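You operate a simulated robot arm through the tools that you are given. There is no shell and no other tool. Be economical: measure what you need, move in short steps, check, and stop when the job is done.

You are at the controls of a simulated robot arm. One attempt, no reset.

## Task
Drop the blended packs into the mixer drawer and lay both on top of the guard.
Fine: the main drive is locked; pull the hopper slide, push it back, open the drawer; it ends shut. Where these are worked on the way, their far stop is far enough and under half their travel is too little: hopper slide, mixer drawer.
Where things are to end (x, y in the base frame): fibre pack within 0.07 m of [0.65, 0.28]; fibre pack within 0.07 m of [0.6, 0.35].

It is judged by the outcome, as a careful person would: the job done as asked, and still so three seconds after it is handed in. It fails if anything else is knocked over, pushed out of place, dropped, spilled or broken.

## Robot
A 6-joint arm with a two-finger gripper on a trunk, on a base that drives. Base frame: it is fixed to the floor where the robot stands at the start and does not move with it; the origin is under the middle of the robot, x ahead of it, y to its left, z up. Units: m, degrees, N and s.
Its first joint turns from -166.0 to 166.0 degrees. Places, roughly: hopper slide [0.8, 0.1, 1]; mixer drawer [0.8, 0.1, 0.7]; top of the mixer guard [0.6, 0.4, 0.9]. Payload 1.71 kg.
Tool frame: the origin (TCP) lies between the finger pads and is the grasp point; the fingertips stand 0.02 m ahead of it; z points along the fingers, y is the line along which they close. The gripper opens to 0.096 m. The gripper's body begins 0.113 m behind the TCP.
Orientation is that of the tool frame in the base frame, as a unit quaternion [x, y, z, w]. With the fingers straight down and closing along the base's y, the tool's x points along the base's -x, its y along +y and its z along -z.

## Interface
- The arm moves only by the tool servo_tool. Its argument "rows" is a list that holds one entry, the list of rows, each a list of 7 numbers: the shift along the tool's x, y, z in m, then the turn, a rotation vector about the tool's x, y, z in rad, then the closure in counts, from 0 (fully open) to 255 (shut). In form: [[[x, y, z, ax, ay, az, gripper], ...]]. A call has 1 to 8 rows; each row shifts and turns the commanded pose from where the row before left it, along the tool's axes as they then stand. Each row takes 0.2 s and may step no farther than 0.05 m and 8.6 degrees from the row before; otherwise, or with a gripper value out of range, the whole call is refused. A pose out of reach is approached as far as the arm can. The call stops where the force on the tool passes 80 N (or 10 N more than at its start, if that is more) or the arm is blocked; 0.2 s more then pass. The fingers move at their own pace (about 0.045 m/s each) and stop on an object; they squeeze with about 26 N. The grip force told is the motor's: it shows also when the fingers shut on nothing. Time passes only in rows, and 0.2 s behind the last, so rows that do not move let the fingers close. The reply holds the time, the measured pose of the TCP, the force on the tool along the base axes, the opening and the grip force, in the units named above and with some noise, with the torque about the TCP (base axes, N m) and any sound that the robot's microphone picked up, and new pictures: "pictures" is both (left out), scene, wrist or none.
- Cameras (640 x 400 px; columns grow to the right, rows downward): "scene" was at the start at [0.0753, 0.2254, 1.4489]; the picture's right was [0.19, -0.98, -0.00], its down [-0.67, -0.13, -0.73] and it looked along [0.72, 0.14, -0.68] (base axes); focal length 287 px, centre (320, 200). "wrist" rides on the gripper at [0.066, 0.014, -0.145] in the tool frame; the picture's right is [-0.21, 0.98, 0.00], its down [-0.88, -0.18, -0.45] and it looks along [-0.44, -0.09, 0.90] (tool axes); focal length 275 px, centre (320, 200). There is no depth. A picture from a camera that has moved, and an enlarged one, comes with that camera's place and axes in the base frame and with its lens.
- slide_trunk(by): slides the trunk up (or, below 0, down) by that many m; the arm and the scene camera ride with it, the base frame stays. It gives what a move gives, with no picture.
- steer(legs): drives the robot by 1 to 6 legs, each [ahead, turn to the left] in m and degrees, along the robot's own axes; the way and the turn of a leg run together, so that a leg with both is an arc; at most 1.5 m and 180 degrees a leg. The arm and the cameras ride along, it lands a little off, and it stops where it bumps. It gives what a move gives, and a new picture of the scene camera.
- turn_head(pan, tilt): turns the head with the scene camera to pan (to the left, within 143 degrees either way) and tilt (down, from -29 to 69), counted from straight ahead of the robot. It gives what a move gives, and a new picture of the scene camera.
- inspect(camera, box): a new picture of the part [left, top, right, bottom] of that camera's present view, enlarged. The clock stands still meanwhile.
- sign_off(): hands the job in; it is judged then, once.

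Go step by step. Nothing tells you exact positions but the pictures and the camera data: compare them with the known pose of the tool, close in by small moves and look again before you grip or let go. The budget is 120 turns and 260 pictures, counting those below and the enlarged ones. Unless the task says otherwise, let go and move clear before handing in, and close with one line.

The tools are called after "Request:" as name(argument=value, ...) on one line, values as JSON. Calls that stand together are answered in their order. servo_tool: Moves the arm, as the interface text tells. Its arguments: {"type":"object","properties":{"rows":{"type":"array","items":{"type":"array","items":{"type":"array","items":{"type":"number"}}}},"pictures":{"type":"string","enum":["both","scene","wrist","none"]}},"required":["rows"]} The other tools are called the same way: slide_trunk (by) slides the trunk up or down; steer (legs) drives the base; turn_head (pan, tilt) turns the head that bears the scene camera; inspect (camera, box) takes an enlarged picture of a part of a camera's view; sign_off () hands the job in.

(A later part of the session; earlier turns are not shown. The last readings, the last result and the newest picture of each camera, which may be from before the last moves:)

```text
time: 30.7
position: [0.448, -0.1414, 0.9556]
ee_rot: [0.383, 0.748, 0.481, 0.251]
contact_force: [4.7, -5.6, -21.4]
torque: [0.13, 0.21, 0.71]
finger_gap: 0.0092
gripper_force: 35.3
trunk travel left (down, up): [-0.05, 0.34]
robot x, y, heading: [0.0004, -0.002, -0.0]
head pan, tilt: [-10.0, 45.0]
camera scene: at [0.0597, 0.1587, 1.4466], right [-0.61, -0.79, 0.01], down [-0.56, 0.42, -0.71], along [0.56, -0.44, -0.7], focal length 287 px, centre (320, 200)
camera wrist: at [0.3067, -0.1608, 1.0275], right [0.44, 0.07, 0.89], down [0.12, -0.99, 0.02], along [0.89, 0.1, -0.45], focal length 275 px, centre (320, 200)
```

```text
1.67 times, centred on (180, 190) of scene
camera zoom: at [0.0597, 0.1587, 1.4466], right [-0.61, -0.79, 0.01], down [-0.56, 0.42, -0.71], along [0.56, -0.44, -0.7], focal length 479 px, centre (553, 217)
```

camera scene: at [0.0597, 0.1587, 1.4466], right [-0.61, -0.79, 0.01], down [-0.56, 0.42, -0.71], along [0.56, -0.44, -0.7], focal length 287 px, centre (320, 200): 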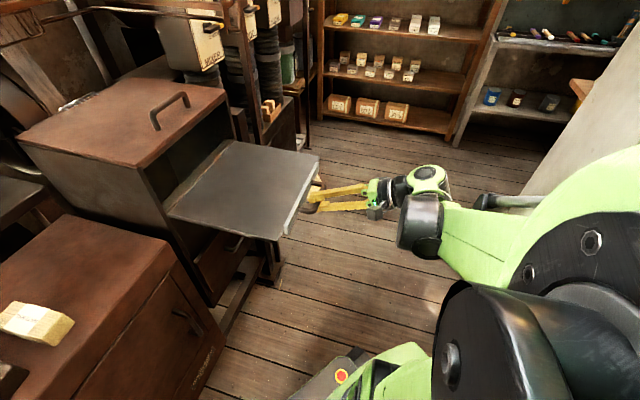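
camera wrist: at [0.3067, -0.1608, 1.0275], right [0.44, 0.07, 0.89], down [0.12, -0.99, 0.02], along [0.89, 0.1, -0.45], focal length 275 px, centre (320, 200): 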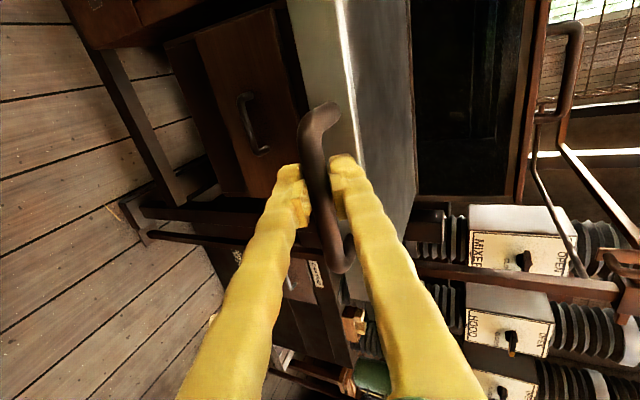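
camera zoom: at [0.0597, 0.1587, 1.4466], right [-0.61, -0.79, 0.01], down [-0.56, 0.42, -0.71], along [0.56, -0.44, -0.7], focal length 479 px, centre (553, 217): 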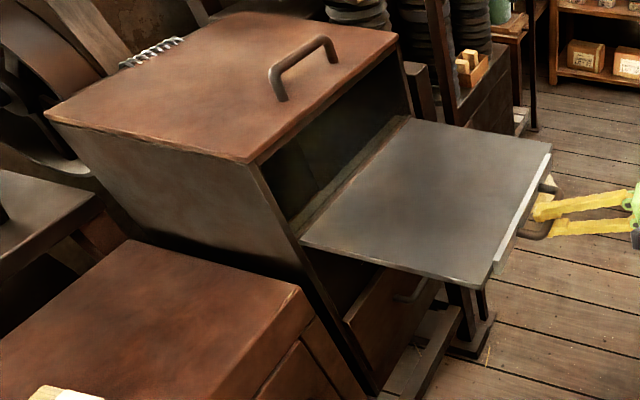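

Both packs dropped. Pushing the slide back in.

Request:
servo_tool(rows=[[[0, 0.0123, 0.0273, 0, 0, 0, 255], [0, 0.0123, 0.0273, 0, 0, 0, 255], [0, 0.0123, 0.0273, 0, 0, 0, 255], [0, 0.0123, 0.0273, 0, 0, 0, 255], [0, 0.0123, 0.0273, 0, 0, 0, 255], [0, 0.0123, 0.0273, 0, 0, 0, 255], [0, 0.0123, 0.0273, 0, 0, 0, 255]]], pictures="wrist")

```text
time: 32.3
position: [0.6178, -0.0173, 0.9562]
ee_rot: [0.382, 0.748, 0.482, 0.25]
contact_force: [-1.4, 2.1, 9.2]
torque: [0.37, 0.2, 1.0]
finger_gap: 0.0095
gripper_force: 35.0
trunk travel left (down, up): [-0.05, 0.34]
robot x, y, heading: [0.002, 0.0002, 0.3]
head pan, tilt: [-10.0, 45.0]
camera wrist: at [0.4757, -0.0374, 1.0272], right [0.44, 0.07, 0.89], down [0.12, -0.99, 0.02], along [0.89, 0.1, -0.45], focal length 275 px, centre (320, 200)
```

wrist: 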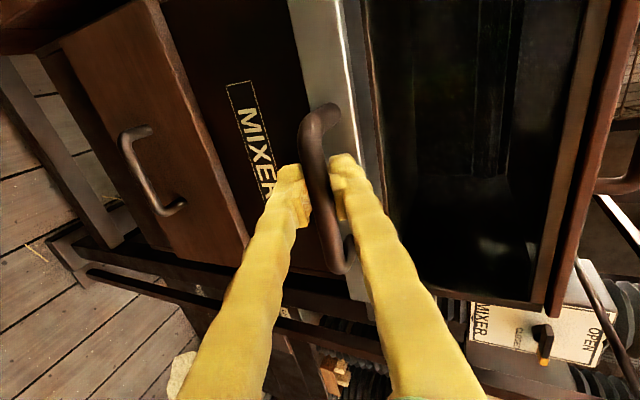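

Request:
servo_tool(rows=[[[0, 0.0062, 0.0137, 0, 0, 0, 255], [0, 0.0062, 0.0137, 0, 0, 0, 255], [0, 0.0041, 0.0091, 0, 0, 0, 255], [0, 0.0041, 0.0091, 0, 0, 0, 255], [0, 0.0041, 0.0091, 0, 0, 0, 255]]], pictures="both")

```text
time: 33.5
position: [0.6643, 0.0147, 0.9508]
ee_rot: [0.383, 0.749, 0.479, 0.25]
contact_force: [-48.1, -26.1, -48.5]
torque: [0.14, -0.37, -0.09]
finger_gap: 0.0092
gripper_force: 34.3
trunk travel left (down, up): [-0.05, 0.34]
robot x, y, heading: [-0.0013, 0.0014, 0.0]
head pan, tilt: [-10.0, 45.0]
camera scene: at [0.0689, 0.193, 1.4445], right [-0.18, -0.98, 0.0], down [-0.7, 0.13, -0.7], along [0.69, -0.12, -0.72], focal length 287 px, centre (320, 200)
camera wrist: at [0.5227, -0.0049, 1.0238], right [0.45, 0.08, 0.89], down [0.12, -0.99, 0.03], along [0.89, 0.09, -0.45], focal length 275 px, centre (320, 200)
```

scene: 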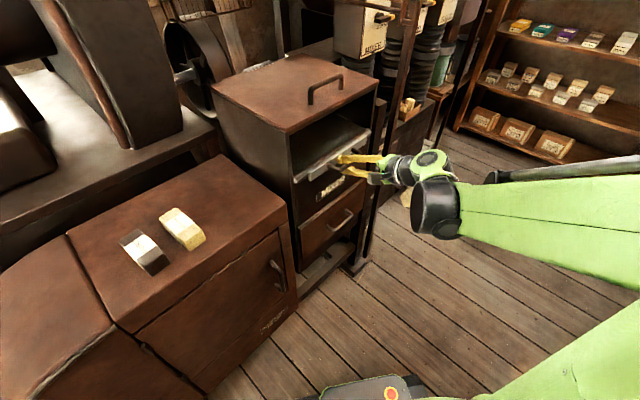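
wrist: 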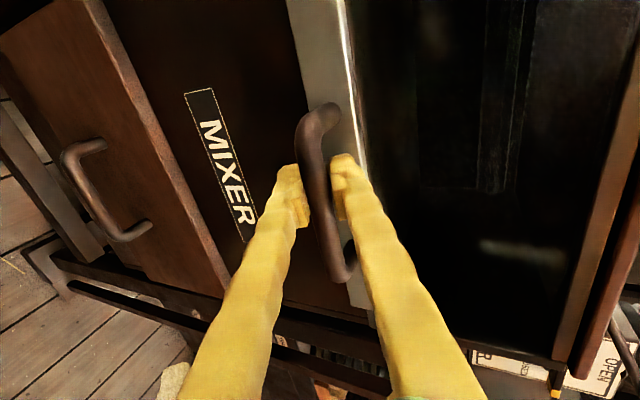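

The slide is shut against its stop. Releasing slightly and backing out along the tool axis.

Request:
servo_tool(rows=[[[0, 0, 0, 0, 0, 0, 165], [0, 0, 0, 0, 0, 0, 165], [0, 0, -0.02, 0, 0, 0, 165], [0, 0, -0.03, 0, 0, 0, 165], [0, 0, -0.04, 0, 0, 0, 95], [0, 0, -0.04, 0, 0, 0, 95]]], pictures="both")

```text
time: 35.1
position: [0.6358, -0.0973, 1.0277]
ee_rot: [0.378, 0.747, 0.483, 0.257]
contact_force: [0.2, 0.6, -0.4]
torque: [0.03, 0.01, -0.02]
finger_gap: 0.0604
gripper_force: 0.0
trunk travel left (down, up): [-0.05, 0.34]
robot x, y, heading: [0.0016, -0.0014, 0.4]
head pan, tilt: [-10.0, 45.0]
stopped in row 6: the arm was blocked; the commanded pose is now the measured one
camera scene: at [0.0716, 0.2054, 1.4401], right [-0.05, -1.0, 0.0], down [-0.76, 0.04, -0.65], along [0.65, -0.03, -0.76], focal length 287 px, centre (320, 200)
camera wrist: at [0.4933, -0.1162, 1.0976], right [0.43, 0.07, 0.9], down [0.12, -0.99, 0.02], along [0.9, 0.1, -0.44], focal length 275 px, centre (320, 200)
```

scene: 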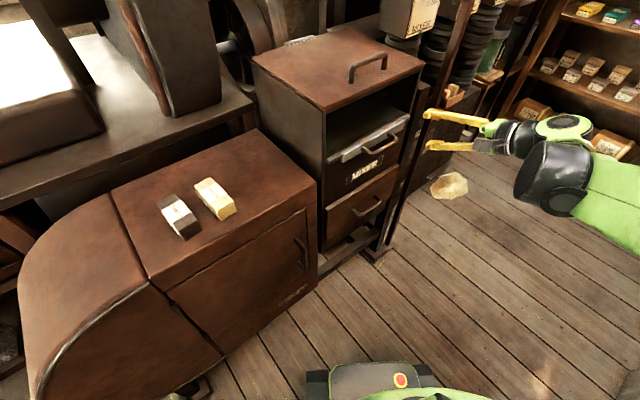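
wrist: 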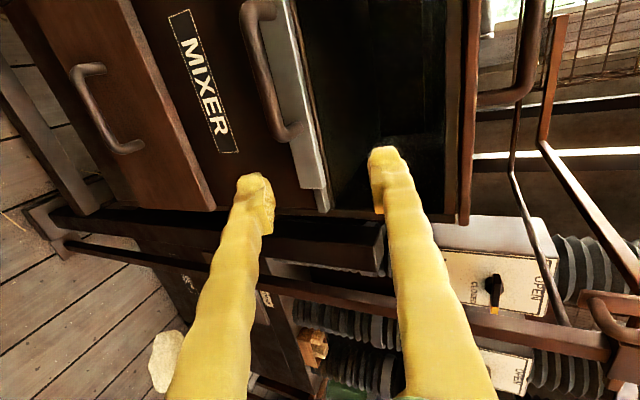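

The slide is closed and released, but the arm reported being blocked and ended sideways at (0.636,-0.097). I'll test with a small move away.

Request:
servo_tool(rows=[[[0, 0, 0, 0, 0, 0, 95], [0, -0.005, -0.02, 0, 0, 0, 95], [0, -0.005, -0.02, 0, 0, 0, 95]]], pictures="both")

```text
time: 35.9
position: [0.5855, -0.1106, 1.0319]
ee_rot: [0.38, 0.746, 0.483, 0.257]
contact_force: [-0.7, -0.2, 0.6]
torque: [-0.07, -0.01, -0.04]
finger_gap: 0.0602
gripper_force: 0.1
trunk travel left (down, up): [-0.05, 0.34]
robot x, y, heading: [0.0017, 0.0037, 0.2]
head pan, tilt: [-10.0, 45.0]
camera scene: at [0.0704, 0.2102, 1.4504], right [0.0, -1.0, 0.0], down [-0.67, 0.0, -0.74], along [0.74, 0.0, -0.67], focal length 287 px, centre (320, 200)
camera wrist: at [0.4426, -0.1291, 1.1022], right [0.43, 0.07, 0.9], down [0.12, -0.99, 0.02], along [0.89, 0.09, -0.44], focal length 275 px, centre (320, 200)
```

scene: 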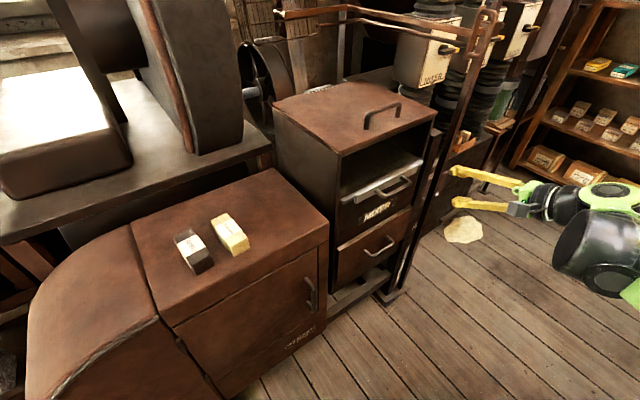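
wrist: 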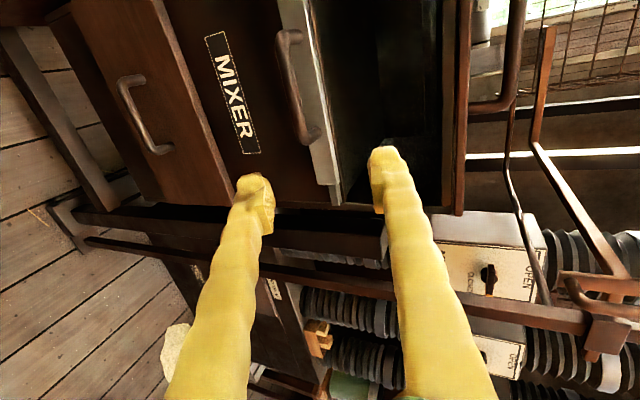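

The arm moves freely again. The drawer's bar triangulates to about (0.67, 0.013, 0.69); I'll descend to a standoff in front of it.

Request:
servo_tool(rows=[[[0.00675, -0.031, 0.021, 0, 0, 0, 110], [0.00675, -0.031, 0.021, 0, 0, 0, 110], [0.00675, -0.031, 0.021, 0, 0, 0, 110], [0.00675, -0.031, 0.021, 0, 0, 0, 110], [0.00675, -0.031, 0.021, 0, 0, 0, 110], [0.00675, -0.031, 0.021, 0, 0, 0, 110]]], pictures="both")

```text
time: 37.3
position: [0.5971, -0.0559, 0.8096]
ee_rot: [0.378, 0.746, 0.484, 0.258]
contact_force: [-0.4, 1.0, 1.1]
torque: [0.0, -0.04, -0.05]
finger_gap: 0.0544
gripper_force: 0.1
trunk travel left (down, up): [-0.05, 0.34]
robot x, y, heading: [-0.0022, 0.0004, -0.2]
head pan, tilt: [-10.0, 45.0]
camera scene: at [0.0727, 0.1954, 1.4448], right [-0.17, -0.98, 0.0], down [-0.71, 0.12, -0.7], along [0.69, -0.12, -0.72], focal length 287 px, centre (320, 200)
camera wrist: at [0.455, -0.0754, 0.8799], right [0.43, 0.07, 0.9], down [0.12, -0.99, 0.02], along [0.9, 0.09, -0.44], focal length 275 px, centre (320, 200)
```

scene: 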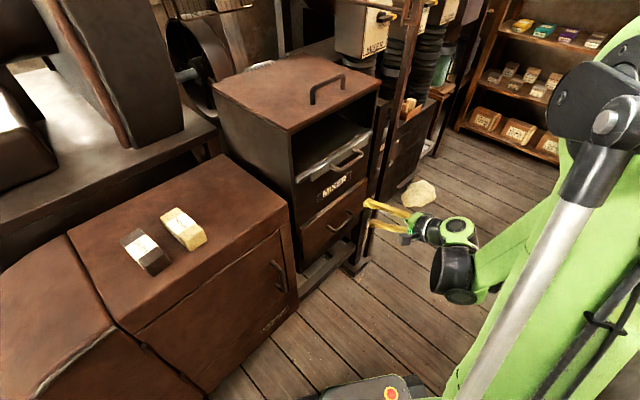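
wrist: 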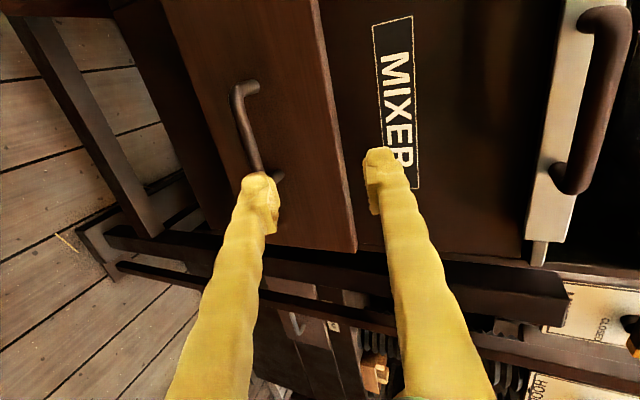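

Refined drawer bar: (0.665, 0.008, 0.695). Moving to aim straight at it, 0.04 m short.

Request:
servo_tool(rows=[[[0.005, -0.0228, 0.03, 0, 0, 0, 130], [0.005, -0.0228, 0.03, 0, 0, 0, 130], [0.005, -0.0228, 0.03, 0, 0, 0, 130]]], pictures="wrist")

```text
time: 38.1
position: [0.6597, -0.0243, 0.7569]
ee_rot: [0.379, 0.747, 0.483, 0.256]
contact_force: [-0.4, -0.2, 1.0]
torque: [0.0, -0.03, 0.04]
finger_gap: 0.047
gripper_force: 0.1
out of reach, approached as far as the arm can: row 2, 3
trunk travel left (down, up): [-0.05, 0.34]
robot x, y, heading: [-0.0025, 0.0002, 0.2]
head pan, tilt: [-10.0, 45.0]
camera wrist: at [0.5172, -0.0434, 0.8278], right [0.43, 0.07, 0.9], down [0.12, -0.99, 0.02], along [0.89, 0.1, -0.44], focal length 275 px, centre (320, 200)
```

wrist: 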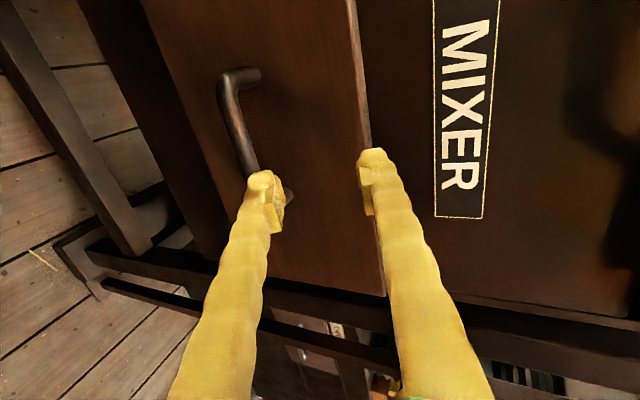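

Out of reach a bit low for this tilt. I'll back out 0.05 m and lower the trunk.

Request:
servo_tool(rows=[[[0, 0, 0, 0, 0, 0, 130], [0, -0.01, -0.022, 0, 0, 0, 130], [0, -0.01, -0.022, 0, 0, 0, 130]]], pictures="none")

Request:
slide_trunk(by=-0.05)

Request:
servo_tool(rows=[[[0, 0, 0, 0, 0, 0, 130]]])

```text
time: 38.9
position: [0.627, -0.0548, 0.7681]
ee_rot: [0.379, 0.747, 0.483, 0.255]
contact_force: [1.4, -0.8, -0.5]
torque: [0.01, -0.02, 0.06]
finger_gap: 0.0471
gripper_force: 0.0
out of reach, approached as far as the arm can: row 2, 3
trunk travel left (down, up): [-0.05, 0.34]
robot x, y, heading: [-0.0018, -0.0007, 0.0]
head pan, tilt: [-10.0, 45.0]
```

```text
time: 39.9
position: [0.6268, -0.0548, 0.7183]
ee_rot: [0.38, 0.747, 0.482, 0.256]
contact_force: [0.2, -0.3, 0.3]
torque: [0.04, -0.02, 0.02]
finger_gap: 0.047
gripper_force: 0.0
trunk travel left (down, up): [0.0, 0.39]
robot x, y, heading: [-0.0004, 0.0005, -0.1]
head pan, tilt: [-10.0, 45.0]
```

```text
time: 40.2
position: [0.6261, -0.0541, 0.718]
ee_rot: [0.38, 0.747, 0.482, 0.256]
contact_force: [-0.4, -0.1, -0.4]
torque: [0.01, -0.02, -0.02]
finger_gap: 0.0467
gripper_force: 0.1
trunk travel left (down, up): [0.0, 0.39]
robot x, y, heading: [-0.0004, -0.0009, 0.0]
head pan, tilt: [-10.0, 45.0]
camera scene: at [0.0726, 0.1951, 1.3948], right [-0.17, -0.98, 0.0], down [-0.71, 0.12, -0.7], along [0.69, -0.12, -0.72], focal length 287 px, centre (320, 200)
camera wrist: at [0.4843, -0.0741, 0.7892], right [0.43, 0.07, 0.9], down [0.12, -0.99, 0.02], along [0.89, 0.09, -0.44], focal length 275 px, centre (320, 200)
```

scene: 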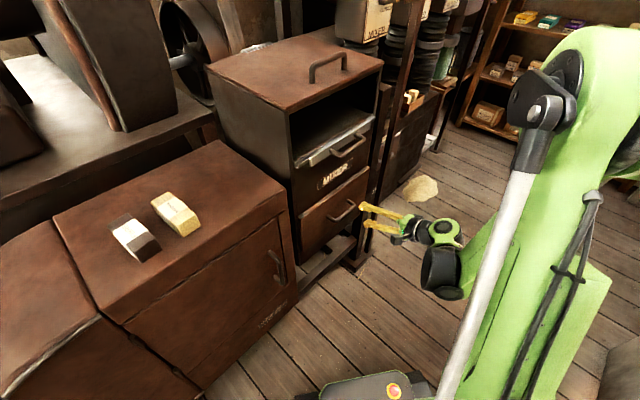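
wrist: 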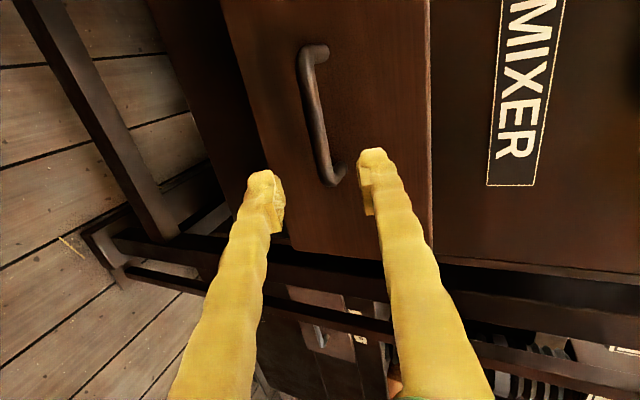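

The near-horizontal tool is awkward this low. I'll tilt it back to about 40° from vertical and re-aim above the bar.

Request:
servo_tool(rows=[[[0, 0.01, -0.01, 0.1454, 0, 0, 110], [0, 0.01, -0.01, 0.1454, 0, 0, 110], [0, 0.005, -0.01, 0.1454, 0, 0, 110]]], pictures="wrist")

```text
time: 41.0
position: [0.6162, -0.0616, 0.755]
ee_rot: [0.426, 0.834, 0.309, 0.168]
contact_force: [-0.9, 0.1, -1.0]
torque: [0.02, 0.01, 0.05]
finger_gap: 0.0546
gripper_force: 0.0
trunk travel left (down, up): [0.0, 0.39]
robot x, y, heading: [0.0018, -0.0022, -0.2]
head pan, tilt: [-10.0, 45.0]
camera wrist: at [0.5075, -0.0556, 0.8735], right [0.71, 0.27, 0.65], down [0.16, -0.96, 0.23], along [0.68, -0.06, -0.73], focal length 275 px, centre (320, 200)
```

wrist: 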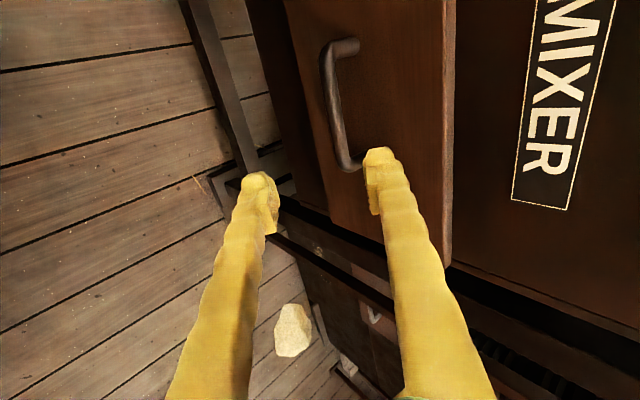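

Request:
servo_tool(rows=[[[0.0145, 0.01, 0.022, 0, 0, 0, 150], [0.0145, 0.01, 0.022, 0, 0, 0, 150], [0, 0, 0, 0, 0, 0, 150]]], pictures="wrist")

```text
time: 41.9
position: [0.6366, -0.0111, 0.7353]
ee_rot: [0.425, 0.834, 0.31, 0.168]
contact_force: [0.9, -1.0, 0.3]
torque: [0.0, 0.03, 0.03]
finger_gap: 0.0397
gripper_force: 0.1
trunk travel left (down, up): [0.0, 0.39]
robot x, y, heading: [0.0008, 0.0027, 0.1]
head pan, tilt: [-10.0, 45.0]
camera wrist: at [0.5266, -0.0065, 0.8527], right [0.71, 0.27, 0.65], down [0.16, -0.96, 0.23], along [0.68, -0.06, -0.73], focal length 275 px, centre (320, 200)
```

wrist: 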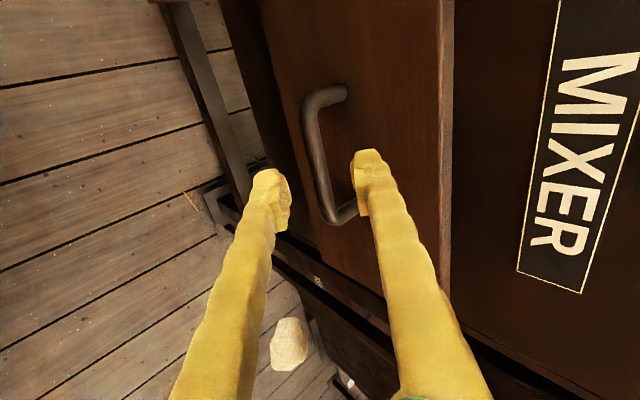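

Centred on the bar; advancing 0.046 m.

Request:
servo_tool(rows=[[[0, -0.001, 0.016, 0, 0, 0, 150], [0, -0.001, 0.016, 0, 0, 0, 150], [0, 0, 0.014, 0, 0, 0, 150]]], pictures="wrist")

```text
time: 42.6
position: [0.6592, 0.0042, 0.6994]
ee_rot: [0.426, 0.833, 0.309, 0.168]
contact_force: [0.3, 0.7, -0.6]
torque: [0.01, -0.02, -0.01]
finger_gap: 0.0397
gripper_force: 0.0
trunk travel left (down, up): [0.0, 0.39]
robot x, y, heading: [0.0037, -0.002, 0.1]
head pan, tilt: [-10.0, 45.0]
camera wrist: at [0.5508, 0.0096, 0.8169], right [0.71, 0.27, 0.65], down [0.16, -0.96, 0.23], along [0.68, -0.06, -0.73], focal length 275 px, centre (320, 200)
```

wrist: 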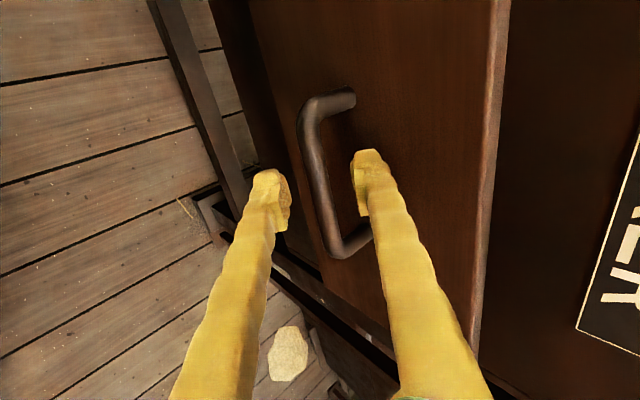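

Request:
servo_tool(rows=[[[0, -0.001, 0.011, 0, 0, 0, 150], [0, 0, 0, 0, 0, 0, 255], [0, 0, 0, 0, 0, 0, 255], [0, 0, 0, 0, 0, 0, 255], [0, 0, 0, 0, 0, 0, 255]]], pictures="wrist")

```text
time: 43.9
position: [0.6655, 0.0073, 0.6902]
ee_rot: [0.425, 0.834, 0.309, 0.168]
contact_force: [0.3, 0.2, 1.9]
torque: [-0.11, -0.12, 0.09]
finger_gap: 0.0093
gripper_force: 35.6
trunk travel left (down, up): [0.0, 0.39]
robot x, y, heading: [0.0011, -0.0018, -0.0]
head pan, tilt: [-10.0, 45.0]
camera wrist: at [0.5562, 0.0132, 0.8086], right [0.71, 0.27, 0.65], down [0.16, -0.96, 0.23], along [0.68, -0.06, -0.73], focal length 275 px, centre (320, 200)
```

wrist: 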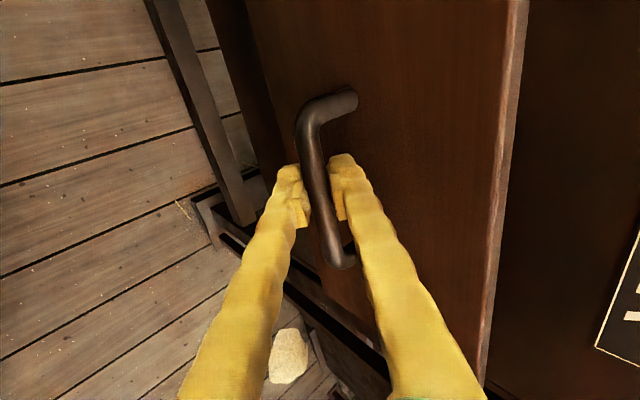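

Solid grip with little force. Pulling the drawer outward.

Request:
servo_tool(rows=[[[0, -0.0075, -0.0066, 0, 0, 0, 255], [0, -0.0151, -0.0132, 0, 0, 0, 255], [0, -0.0151, -0.0132, 0, 0, 0, 255], [0, -0.0151, -0.0132, 0, 0, 0, 255], [0, -0.0151, -0.0132, 0, 0, 0, 255]]], pictures="both")

```text
time: 45.0
position: [0.5906, -0.0448, 0.6901]
ee_rot: [0.427, 0.832, 0.309, 0.17]
contact_force: [9.2, -10.9, 8.0]
torque: [-0.35, -0.25, -0.17]
finger_gap: 0.0088
gripper_force: 35.6
trunk travel left (down, up): [0.0, 0.39]
robot x, y, heading: [-0.0023, 0.0011, -0.1]
head pan, tilt: [-10.0, 45.0]
camera scene: at [0.0728, 0.1948, 1.3949], right [-0.17, -0.98, 0.0], down [-0.71, 0.12, -0.7], along [0.69, -0.12, -0.72], focal length 287 px, centre (320, 200)
camera wrist: at [0.4821, -0.0403, 0.8085], right [0.71, 0.27, 0.65], down [0.15, -0.96, 0.23], along [0.68, -0.06, -0.73], focal length 275 px, centre (320, 200)
```

scene: 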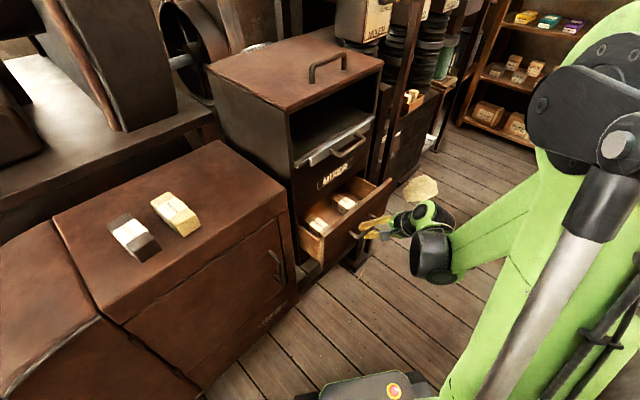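
wrist: 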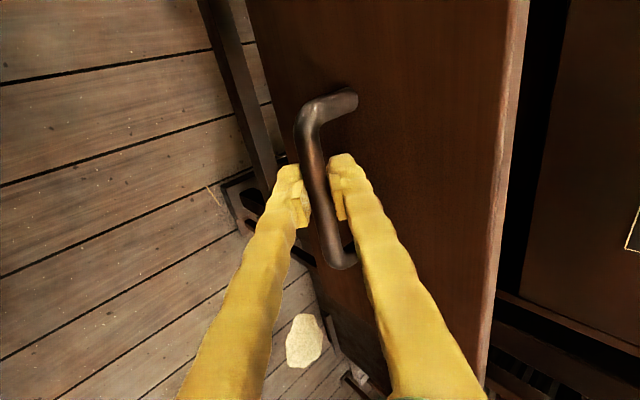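

The drawer is opening with both packs in it. Continuing.

Request:
servo_tool(rows=[[[0, -0.0151, -0.0132, 0, 0, 0, 255], [0, -0.0151, -0.0132, 0, 0, 0, 255], [0, -0.0151, -0.0132, 0, 0, 0, 255], [0, -0.0151, -0.0132, 0, 0, 0, 255]]], pictures="both")

```text
time: 46.0
position: [0.5239, -0.0919, 0.69]
ee_rot: [0.426, 0.833, 0.31, 0.169]
contact_force: [15.9, -20.5, 30.6]
torque: [-0.15, -0.18, -0.07]
finger_gap: 0.0092
gripper_force: 35.0
trunk travel left (down, up): [0.0, 0.39]
robot x, y, heading: [-0.0008, -0.0011, -0.0]
head pan, tilt: [-10.0, 45.0]
camera scene: at [0.0722, 0.1945, 1.395], right [-0.17, -0.98, 0.0], down [-0.71, 0.12, -0.7], along [0.69, -0.12, -0.72], focal length 287 px, centre (320, 200)
camera wrist: at [0.4169, -0.0866, 0.8077], right [0.71, 0.27, 0.65], down [0.15, -0.96, 0.23], along [0.69, -0.06, -0.73], focal length 275 px, centre (320, 200)
```

scene: 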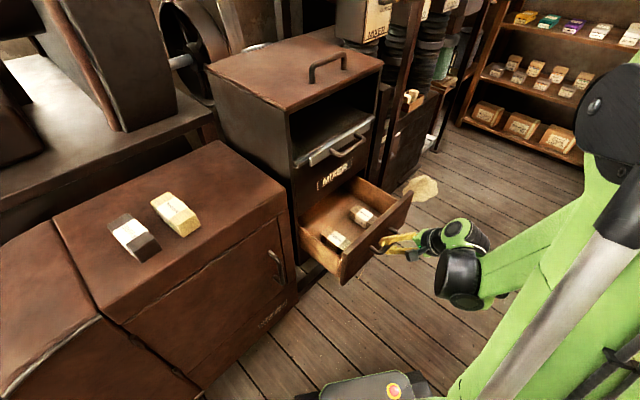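
wrist: 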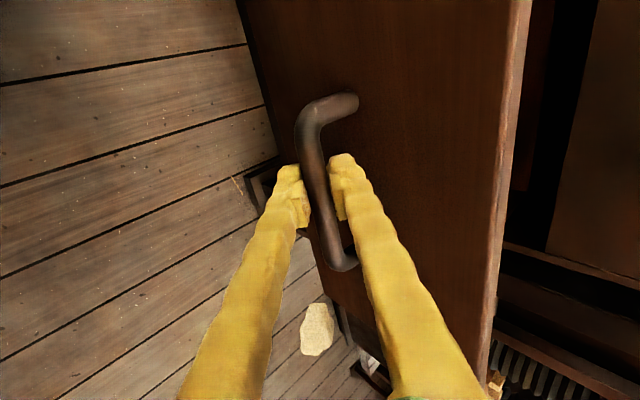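

Request:
servo_tool(rows=[[[-0.003, -0.0131, -0.0142, 0, 0, 0, 255], [-0.002, -0.0141, -0.0142, 0, 0, 0, 255]]], pictures="scene")

```text
time: 46.6
position: [0.4948, -0.1167, 0.6918]
ee_rot: [0.425, 0.834, 0.31, 0.166]
contact_force: [-15.7, 19.5, -40.0]
torque: [0.1, 0.03, 0.06]
finger_gap: 0.0097
gripper_force: 35.2
trunk travel left (down, up): [0.0, 0.39]
robot x, y, heading: [-0.0034, 0.0005, 0.1]
head pan, tilt: [-10.0, 45.0]
camera scene: at [0.0735, 0.1957, 1.3941], right [-0.17, -0.98, 0.0], down [-0.71, 0.12, -0.7], along [0.68, -0.12, -0.72], focal length 287 px, centre (320, 200)
```

scene: 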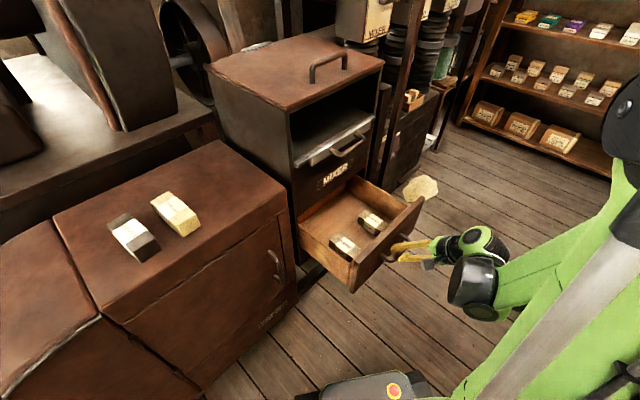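

Request:
servo_tool(rows=[[[0.0025, -0.0151, -0.0122, 0, 0, 0, 255], [0, -0.0151, -0.0132, 0, 0, 0, 255]]], pictures="scene")

Request:
inspect(camera="scene", box=[280, 160, 440, 300])

```text
time: 47.2
position: [0.4643, -0.139, 0.6915]
ee_rot: [0.426, 0.834, 0.309, 0.169]
contact_force: [-5.0, 7.8, -30.1]
torque: [-0.31, -0.19, -0.15]
finger_gap: 0.0091
gripper_force: 34.8
trunk travel left (down, up): [0.0, 0.39]
robot x, y, heading: [-0.0014, -0.0029, -0.2]
head pan, tilt: [-10.0, 45.0]
camera scene: at [0.0734, 0.1952, 1.3947], right [-0.17, -0.98, 0.0], down [-0.71, 0.12, -0.7], along [0.68, -0.12, -0.72], focal length 287 px, centre (320, 200)
```

scene: 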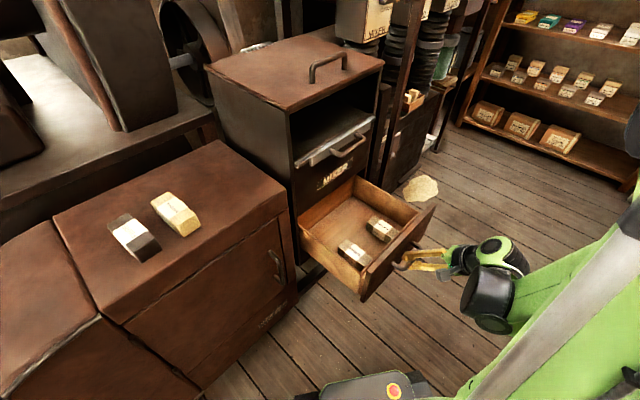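

```text
2.86 times, centred on (360, 230) of scene
camera zoom: at [0.0734, 0.1952, 1.3947], right [-0.17, -0.98, 0.0], down [-0.71, 0.12, -0.7], along [0.68, -0.12, -0.72], focal length 821 px, centre (206, 114)
```

zoom: 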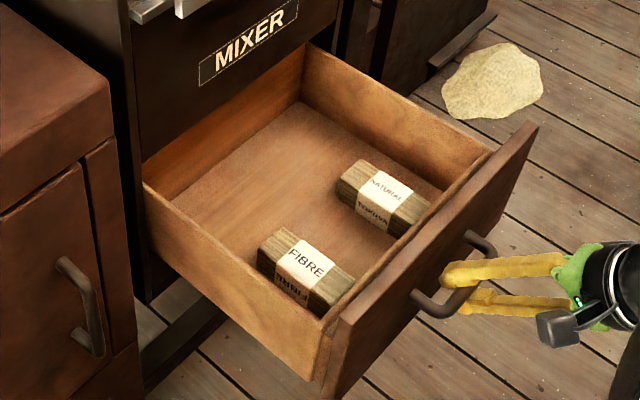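

Drawer is out 0.25 m, with both packs inside, long axes along the pull direction. Releasing the handle and moving up clear.

Request:
servo_tool(rows=[[[0, 0, 0, 0, 0, 0, 150], [0, 0, 0, 0, 0, 0, 150], [0, 0, -0.025, 0, 0, 0, 150], [0, 0, -0.035, 0, 0, 0, 150], [0, 0.02, -0.03, 0, 0, 0, 100], [0, 0.03, -0.03, 0, 0, 0, 50], [0, 0.03, -0.03, 0, 0, 0, 0], [0, 0.03, -0.03, 0, 0, 0, 0]]], pictures="both")

```text
time: 49.0
position: [0.4294, -0.1586, 0.9031]
ee_rot: [0.426, 0.833, 0.311, 0.168]
contact_force: [0.8, -0.8, -1.3]
torque: [0.18, 0.04, 0.17]
finger_gap: 0.0962
gripper_force: 0.1
trunk travel left (down, up): [0.0, 0.39]
robot x, y, heading: [-0.0056, 0.0061, -0.0]
head pan, tilt: [-10.0, 45.0]
camera scene: at [0.0383, 0.1928, 1.3966], right [-0.17, -0.98, 0.0], down [-0.69, 0.12, -0.71], along [0.7, -0.12, -0.7], focal length 287 px, centre (320, 200)
camera wrist: at [0.3208, -0.1539, 1.0203], right [0.71, 0.27, 0.65], down [0.16, -0.96, 0.23], along [0.69, -0.06, -0.73], focal length 275 px, centre (320, 200)
```

scene: 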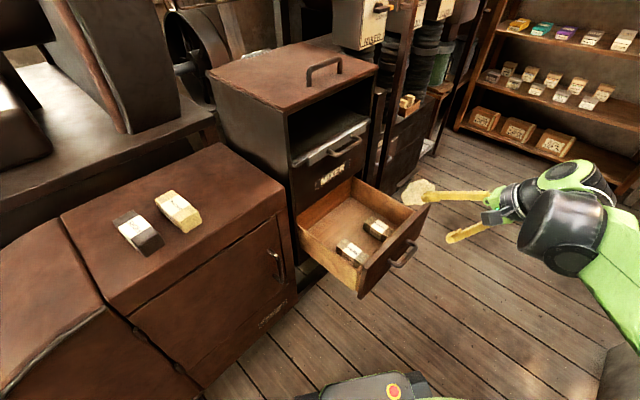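
wrist: 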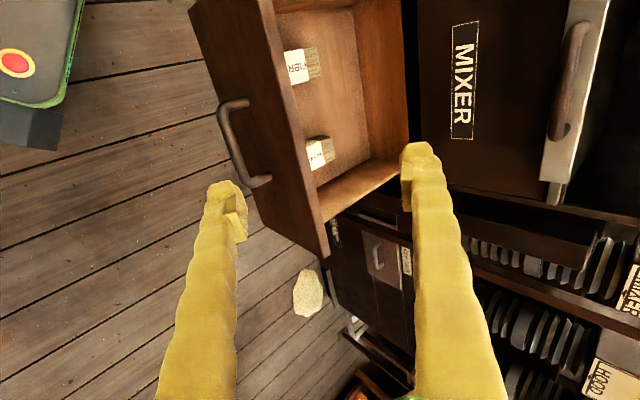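

Now untilting the tool to point straight down, rising as I go.

Request:
servo_tool(rows=[[[0, 0.01, -0.02, 0.14, 0, 0, 0], [0, 0.01, -0.02, 0.14, 0, 0, 0], [0, 0.01, -0.02, 0.14, 0, 0, 0], [0, 0.01, -0.02, 0.14, 0, 0, 0], [0, 0.01, -0.01, 0.145, 0, 0, 0]]], pictures="none")

Request:
servo_tool(rows=[[[0, 0, 0, 0, 0, -0.145, 0], [0, 0, 0, 0, 0, -0.145, 0], [0, 0, 0, 0, 0, -0.145, 0], [0, 0, 0, 0, 0, -0.145, 0], [0, 0, 0, 0, 0, -0.145, 0], [0, 0, 0, 0, 0, -0.145, 0]]], pictures="none")

Request:
servo_tool(rows=[[[0, 0, 0, 0, 0, -0.145, 0], [0, 0, 0, 0, 0, -0.145, 0], [0, 0, 0, 0, 0, -0.145, 0], [0, 0, 0, 0, 0, -0.145, 0], [0, 0, 0, 0, 0, -0.145, 0]]], pictures="both")

```text
time: 50.2
position: [0.4496, -0.1547, 0.9947]
ee_rot: [0.456, 0.89, -0.002, 0.004]
contact_force: [-2.4, -0.6, 0.6]
torque: [0.04, -0.13, 0.04]
finger_gap: 0.0961
gripper_force: 0.0
trunk travel left (down, up): [0.0, 0.39]
robot x, y, heading: [-0.002, 0.0014, -0.2]
head pan, tilt: [-10.0, 45.0]
```

```text
time: 51.6
position: [0.4385, -0.154, 0.999]
ee_rot: [0.04, 0.999, -0.003, 0.01]
contact_force: [-0.9, -0.3, 0.0]
torque: [0.0, -0.05, -0.04]
finger_gap: 0.0958
gripper_force: 0.1
trunk travel left (down, up): [0.0, 0.39]
robot x, y, heading: [0.0026, 0.0013, -0.1]
head pan, tilt: [-10.0, 45.0]
```

```text
time: 52.9
position: [0.4343, -0.1528, 1.0009]
ee_rot: [-0.319, 0.948, -0.006, 0.01]
contact_force: [0.6, 0.9, 0.2]
torque: [0.0, -0.04, 0.0]
finger_gap: 0.0959
gripper_force: 0.0
trunk travel left (down, up): [0.0, 0.39]
robot x, y, heading: [0.0032, 0.0017, -0.0]
head pan, tilt: [-10.0, 45.0]
camera scene: at [0.0724, 0.1951, 1.3948], right [-0.17, -0.98, 0.0], down [-0.71, 0.12, -0.7], along [0.69, -0.12, -0.72], focal length 287 px, centre (320, 200)
camera wrist: at [0.3706, -0.1815, 1.1447], right [-0.43, 0.91, -0.01], down [0.8, 0.38, 0.46], along [0.42, 0.18, -0.89], focal length 275 px, centre (320, 200)
```

scene: 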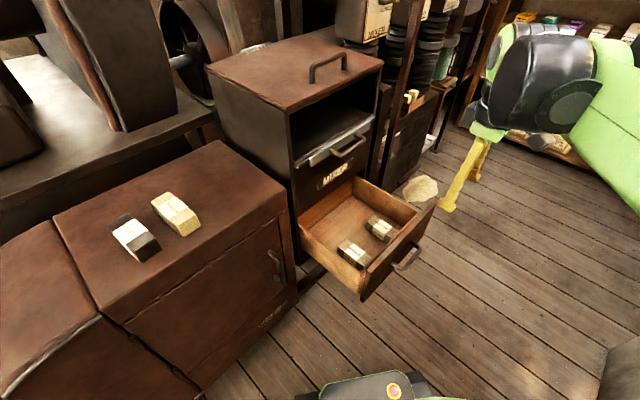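
wrist: 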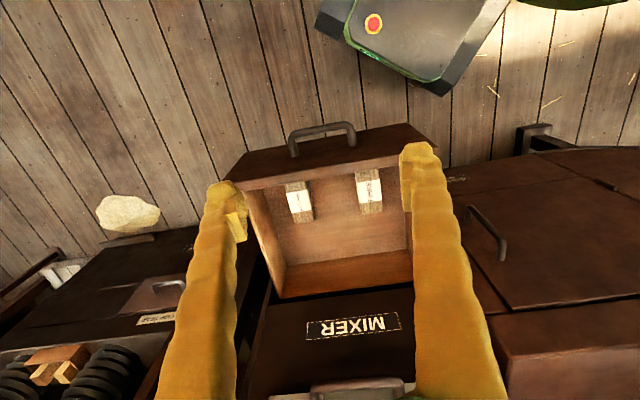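

The tool is vertical with the fingers closing across the packs. FIBRE pack is near (0.545, 0.003), NATURAL near (0.627,-0.11). Moving above FIBRE.

Request:
servo_tool(rows=[[[-0.036, 0.0119, 0.026, 0, 0, 0, 0], [-0.036, 0.0119, 0.026, 0, 0, 0, 0], [-0.036, 0.0119, 0.026, 0, 0, 0, 0], [-0.036, 0.0119, 0.026, 0, 0, 0, 0], [-0.036, 0.0119, 0.026, 0, 0, 0, 0]]], pictures="both")

```text
time: 54.0
position: [0.5442, 0.0031, 0.8739]
ee_rot: [-0.318, 0.948, -0.006, 0.01]
contact_force: [-0.9, -0.1, 0.2]
torque: [0.03, -0.09, -0.01]
finger_gap: 0.0961
gripper_force: 0.0
trunk travel left (down, up): [0.0, 0.39]
robot x, y, heading: [0.002, 0.0027, 0.2]
head pan, tilt: [-10.0, 45.0]
camera scene: at [0.0717, 0.1948, 1.3949], right [-0.17, -0.98, 0.0], down [-0.71, 0.12, -0.7], along [0.69, -0.12, -0.72], focal length 287 px, centre (320, 200)
camera wrist: at [0.4806, -0.0258, 1.0175], right [-0.42, 0.91, -0.01], down [0.8, 0.38, 0.46], along [0.42, 0.18, -0.89], focal length 275 px, centre (320, 200)
```

scene: 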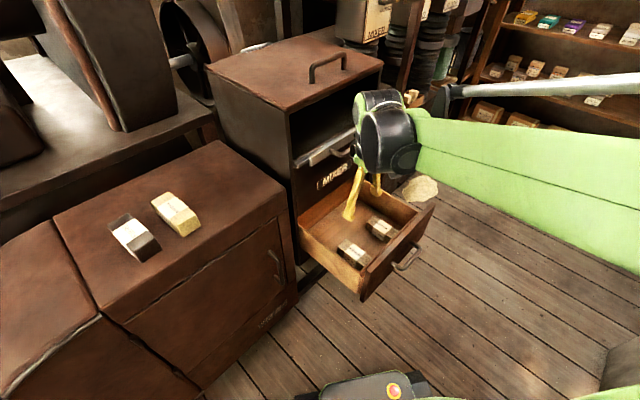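
wrist: 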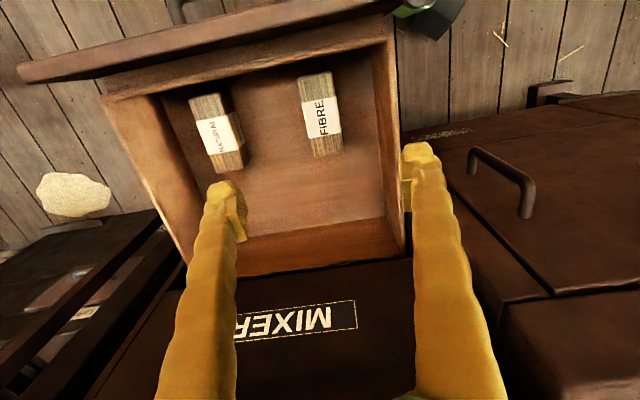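

Refined: FIBRE pack at (0.541,-0.007), top ≈0.665, width ≈0.043. Descending over it in steps.

Request:
servo_tool(rows=[[[0.0045, -0.003, 0.03, 0, 0, 0, 45], [0.004, -0.003, 0.03, 0, 0, 0, 45], [0, 0, 0.03, 0, 0, 0, 45], [0, 0, 0.03, 0, 0, 0, 45], [0, 0, 0.03, 0, 0, 0, 45]]], pictures="both")

```text
time: 55.2
position: [0.5436, -0.0097, 0.7219]
ee_rot: [-0.317, 0.948, -0.005, 0.01]
contact_force: [-0.1, 0.2, 0.4]
torque: [0.0, -0.07, -0.01]
finger_gap: 0.0791
gripper_force: 0.1
trunk travel left (down, up): [0.0, 0.39]
robot x, y, heading: [0.0025, 0.0027, 0.0]
head pan, tilt: [-10.0, 45.0]
camera scene: at [0.072, 0.1951, 1.3948], right [-0.17, -0.98, 0.0], down [-0.71, 0.12, -0.7], along [0.69, -0.12, -0.72], focal length 287 px, centre (320, 200)
camera wrist: at [0.4797, -0.037, 0.8668], right [-0.42, 0.91, -0.01], down [0.8, 0.38, 0.46], along [0.42, 0.18, -0.89], focal length 275 px, centre (320, 200)
```

scene: 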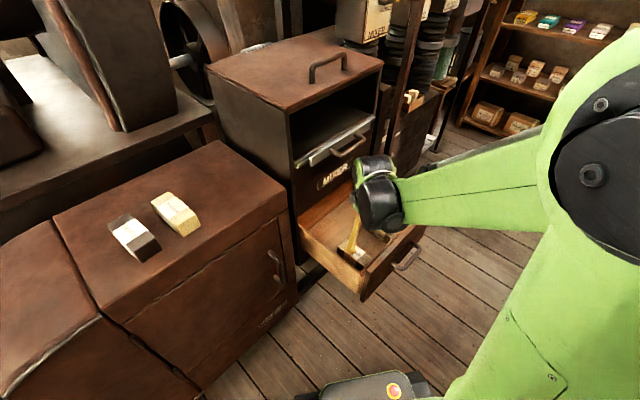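
wrist: 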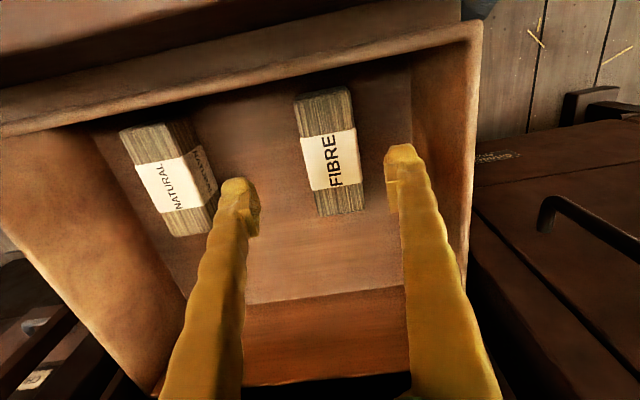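

Aligned within a few mm; shifting 7 mm and descending around the pack.

Request:
servo_tool(rows=[[[0.003, 0.007, 0.02, 0, 0, 0, 45], [0, 0, 0.025, 0, 0, 0, 45], [0, 0, 0.015, 0, 0, 0, 45]]], pictures="wrist")

```text
time: 56.0
position: [0.5396, -0.0056, 0.6629]
ee_rot: [-0.317, 0.948, -0.006, 0.01]
contact_force: [-0.7, -0.1, 0.6]
torque: [0.0, -0.05, -0.02]
finger_gap: 0.0789
gripper_force: 0.0
trunk travel left (down, up): [0.0, 0.39]
robot x, y, heading: [0.0012, 0.0029, 0.1]
head pan, tilt: [-10.0, 45.0]
camera wrist: at [0.4756, -0.0336, 0.807], right [-0.42, 0.91, -0.01], down [0.8, 0.38, 0.46], along [0.42, 0.18, -0.89], focal length 275 px, centre (320, 200)
```

wrist: 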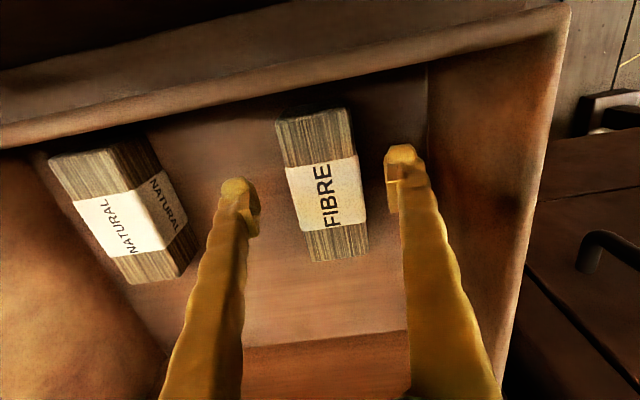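

Well centred; the pack top seems lower than thought (~0.63). Descending further in small steps.

Request:
servo_tool(rows=[[[0, 0, 0.015, 0, 0, 0, 45], [0, 0, 0.015, 0, 0, 0, 45]]], pictures="wrist")

```text
time: 56.6
position: [0.5402, -0.0057, 0.6307]
ee_rot: [-0.317, 0.948, -0.006, 0.01]
contact_force: [0.0, -0.7, 0.1]
torque: [-0.02, -0.02, 0.04]
finger_gap: 0.0792
gripper_force: 0.0
trunk travel left (down, up): [0.0, 0.39]
robot x, y, heading: [-0.0009, 0.0003, -0.1]
head pan, tilt: [-10.0, 45.0]
camera wrist: at [0.476, -0.0337, 0.7765], right [-0.42, 0.91, -0.01], down [0.8, 0.38, 0.46], along [0.42, 0.18, -0.89], focal length 275 px, centre (320, 200)
```

wrist: 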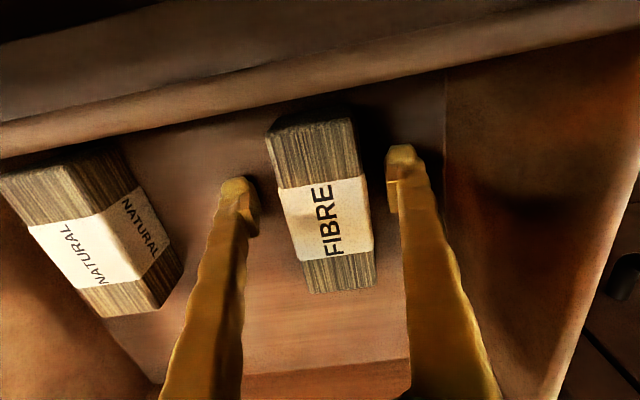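

Request:
servo_tool(rows=[[[-0.003, 0, 0.012, 0, 0, 0, 45], [-0.003, 0, 0.01, 0, 0, 0, 45]]], pictures="wrist")

```text
time: 57.0
position: [0.5348, -0.0058, 0.6323]
ee_rot: [-0.317, 0.948, -0.008, 0.017]
contact_force: [0.4, 0.7, -0.4]
torque: [-0.01, -0.01, -0.02]
finger_gap: 0.0789
gripper_force: 0.1
trunk travel left (down, up): [0.0, 0.39]
robot x, y, heading: [0.002, -0.0001, -0.2]
head pan, tilt: [-10.0, 45.0]
stopped in row 1: the force on the tool passed its limit at 109 N (the readings are from after the stop); the commanded pose is now the measured one
camera wrist: at [0.4677, -0.0334, 0.7762], right [-0.42, 0.91, -0.02], down [0.79, 0.38, 0.47], along [0.44, 0.18, -0.88], focal length 275 px, centre (320, 200)
```

wrist: 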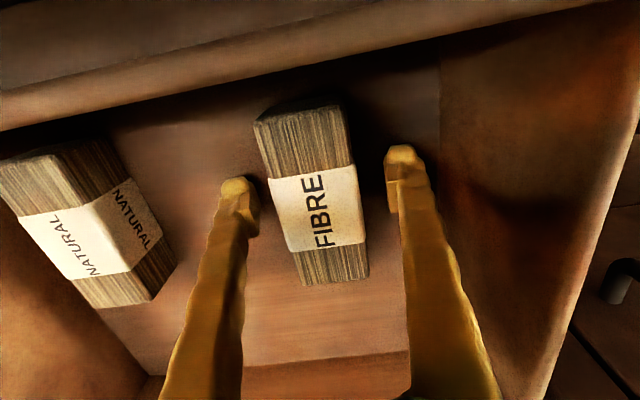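

Contact stopped the descent (tips most likely on the drawer floor), no force remains. The pads already overlap the pack's sides, so I'll close here.

Request:
servo_tool(rows=[[[-0.004, 0, 0.002, 0, 0, 0, 120], [0, 0, 0, 0, 0, 0, 255], [0, 0, 0, 0, 0, 0, 255], [0, 0, 0, 0, 0, 0, 255], [0, 0, 0, 0, 0, 0, 255]]], pictures="both")

```text
time: 58.2
position: [0.5375, -0.0016, 0.6321]
ee_rot: [-0.317, 0.948, -0.008, 0.017]
contact_force: [-4.9, 7.4, 22.5]
torque: [0.17, 0.24, -0.1]
finger_gap: 0.0452
gripper_force: 26.5
trunk travel left (down, up): [0.0, 0.39]
robot x, y, heading: [-0.0009, -0.0025, -0.1]
head pan, tilt: [-10.0, 45.0]
camera scene: at [0.0716, 0.1954, 1.3949], right [-0.17, -0.98, 0.0], down [-0.71, 0.12, -0.7], along [0.69, -0.12, -0.72], focal length 287 px, centre (320, 200)
camera wrist: at [0.4714, -0.0308, 0.7747], right [-0.42, 0.91, -0.02], down [0.79, 0.38, 0.47], along [0.44, 0.18, -0.88], focal length 275 px, centre (320, 200)
```

scene: 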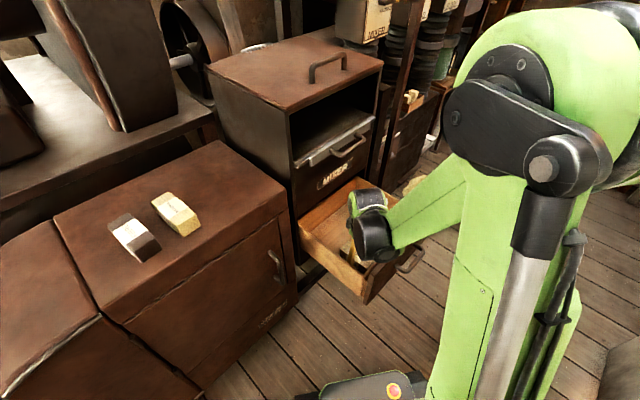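
wrist: 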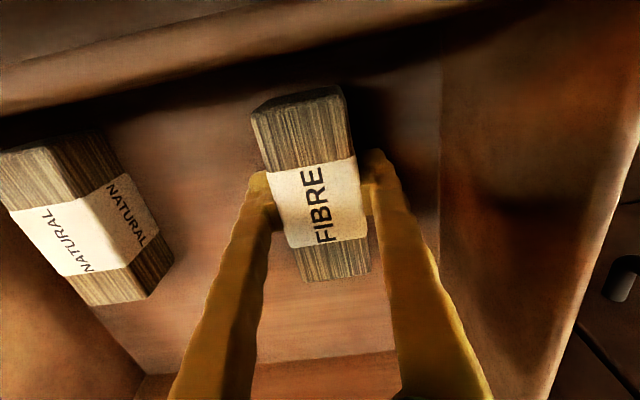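

The FIBRE pack is gripped (gap 0.045). Lifting straight up.

Request:
servo_tool(rows=[[[0.002, 0, -0.02, 0, 0, 0, 255], [0.002, 0, -0.03, 0, 0, 0, 255], [0.004, 0, -0.04, 0, 0, 0, 255], [0.004, 0, -0.04, 0, 0, 0, 255]]], pictures="both")

```text
time: 59.2
position: [0.5238, -0.0094, 0.761]
ee_rot: [-0.318, 0.948, -0.008, 0.017]
contact_force: [0.5, -0.9, -1.7]
torque: [0.0, 0.07, -0.01]
finger_gap: 0.0453
gripper_force: 25.9
trunk travel left (down, up): [0.0, 0.39]
robot x, y, heading: [0.0029, 0.0005, -0.0]
head pan, tilt: [-10.0, 45.0]
camera scene: at [0.0734, 0.1951, 1.3948], right [-0.17, -0.98, 0.0], down [-0.71, 0.12, -0.7], along [0.68, -0.12, -0.72], focal length 287 px, centre (320, 200)
camera wrist: at [0.4582, -0.0373, 0.904], right [-0.42, 0.91, -0.02], down [0.8, 0.38, 0.47], along [0.43, 0.18, -0.88], focal length 275 px, centre (320, 200)
```

scene: 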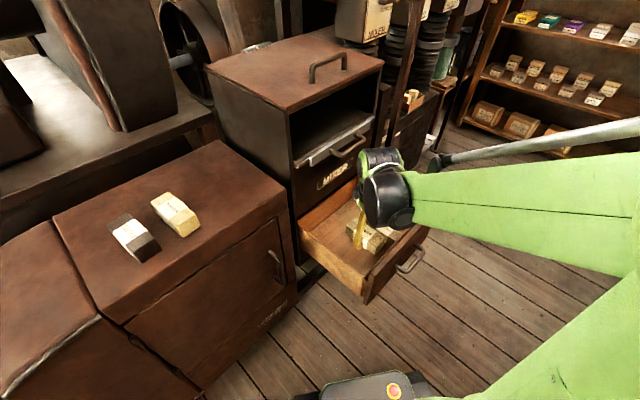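
wrist: 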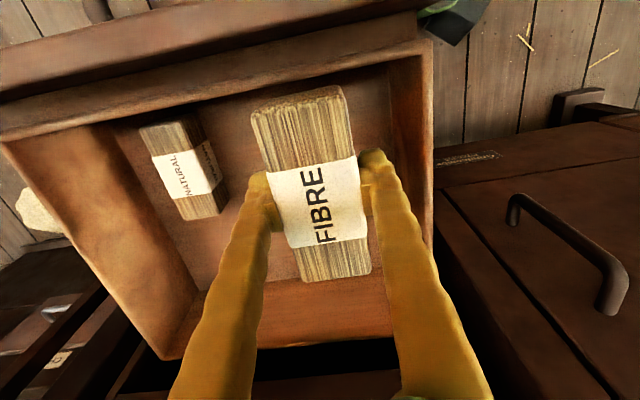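

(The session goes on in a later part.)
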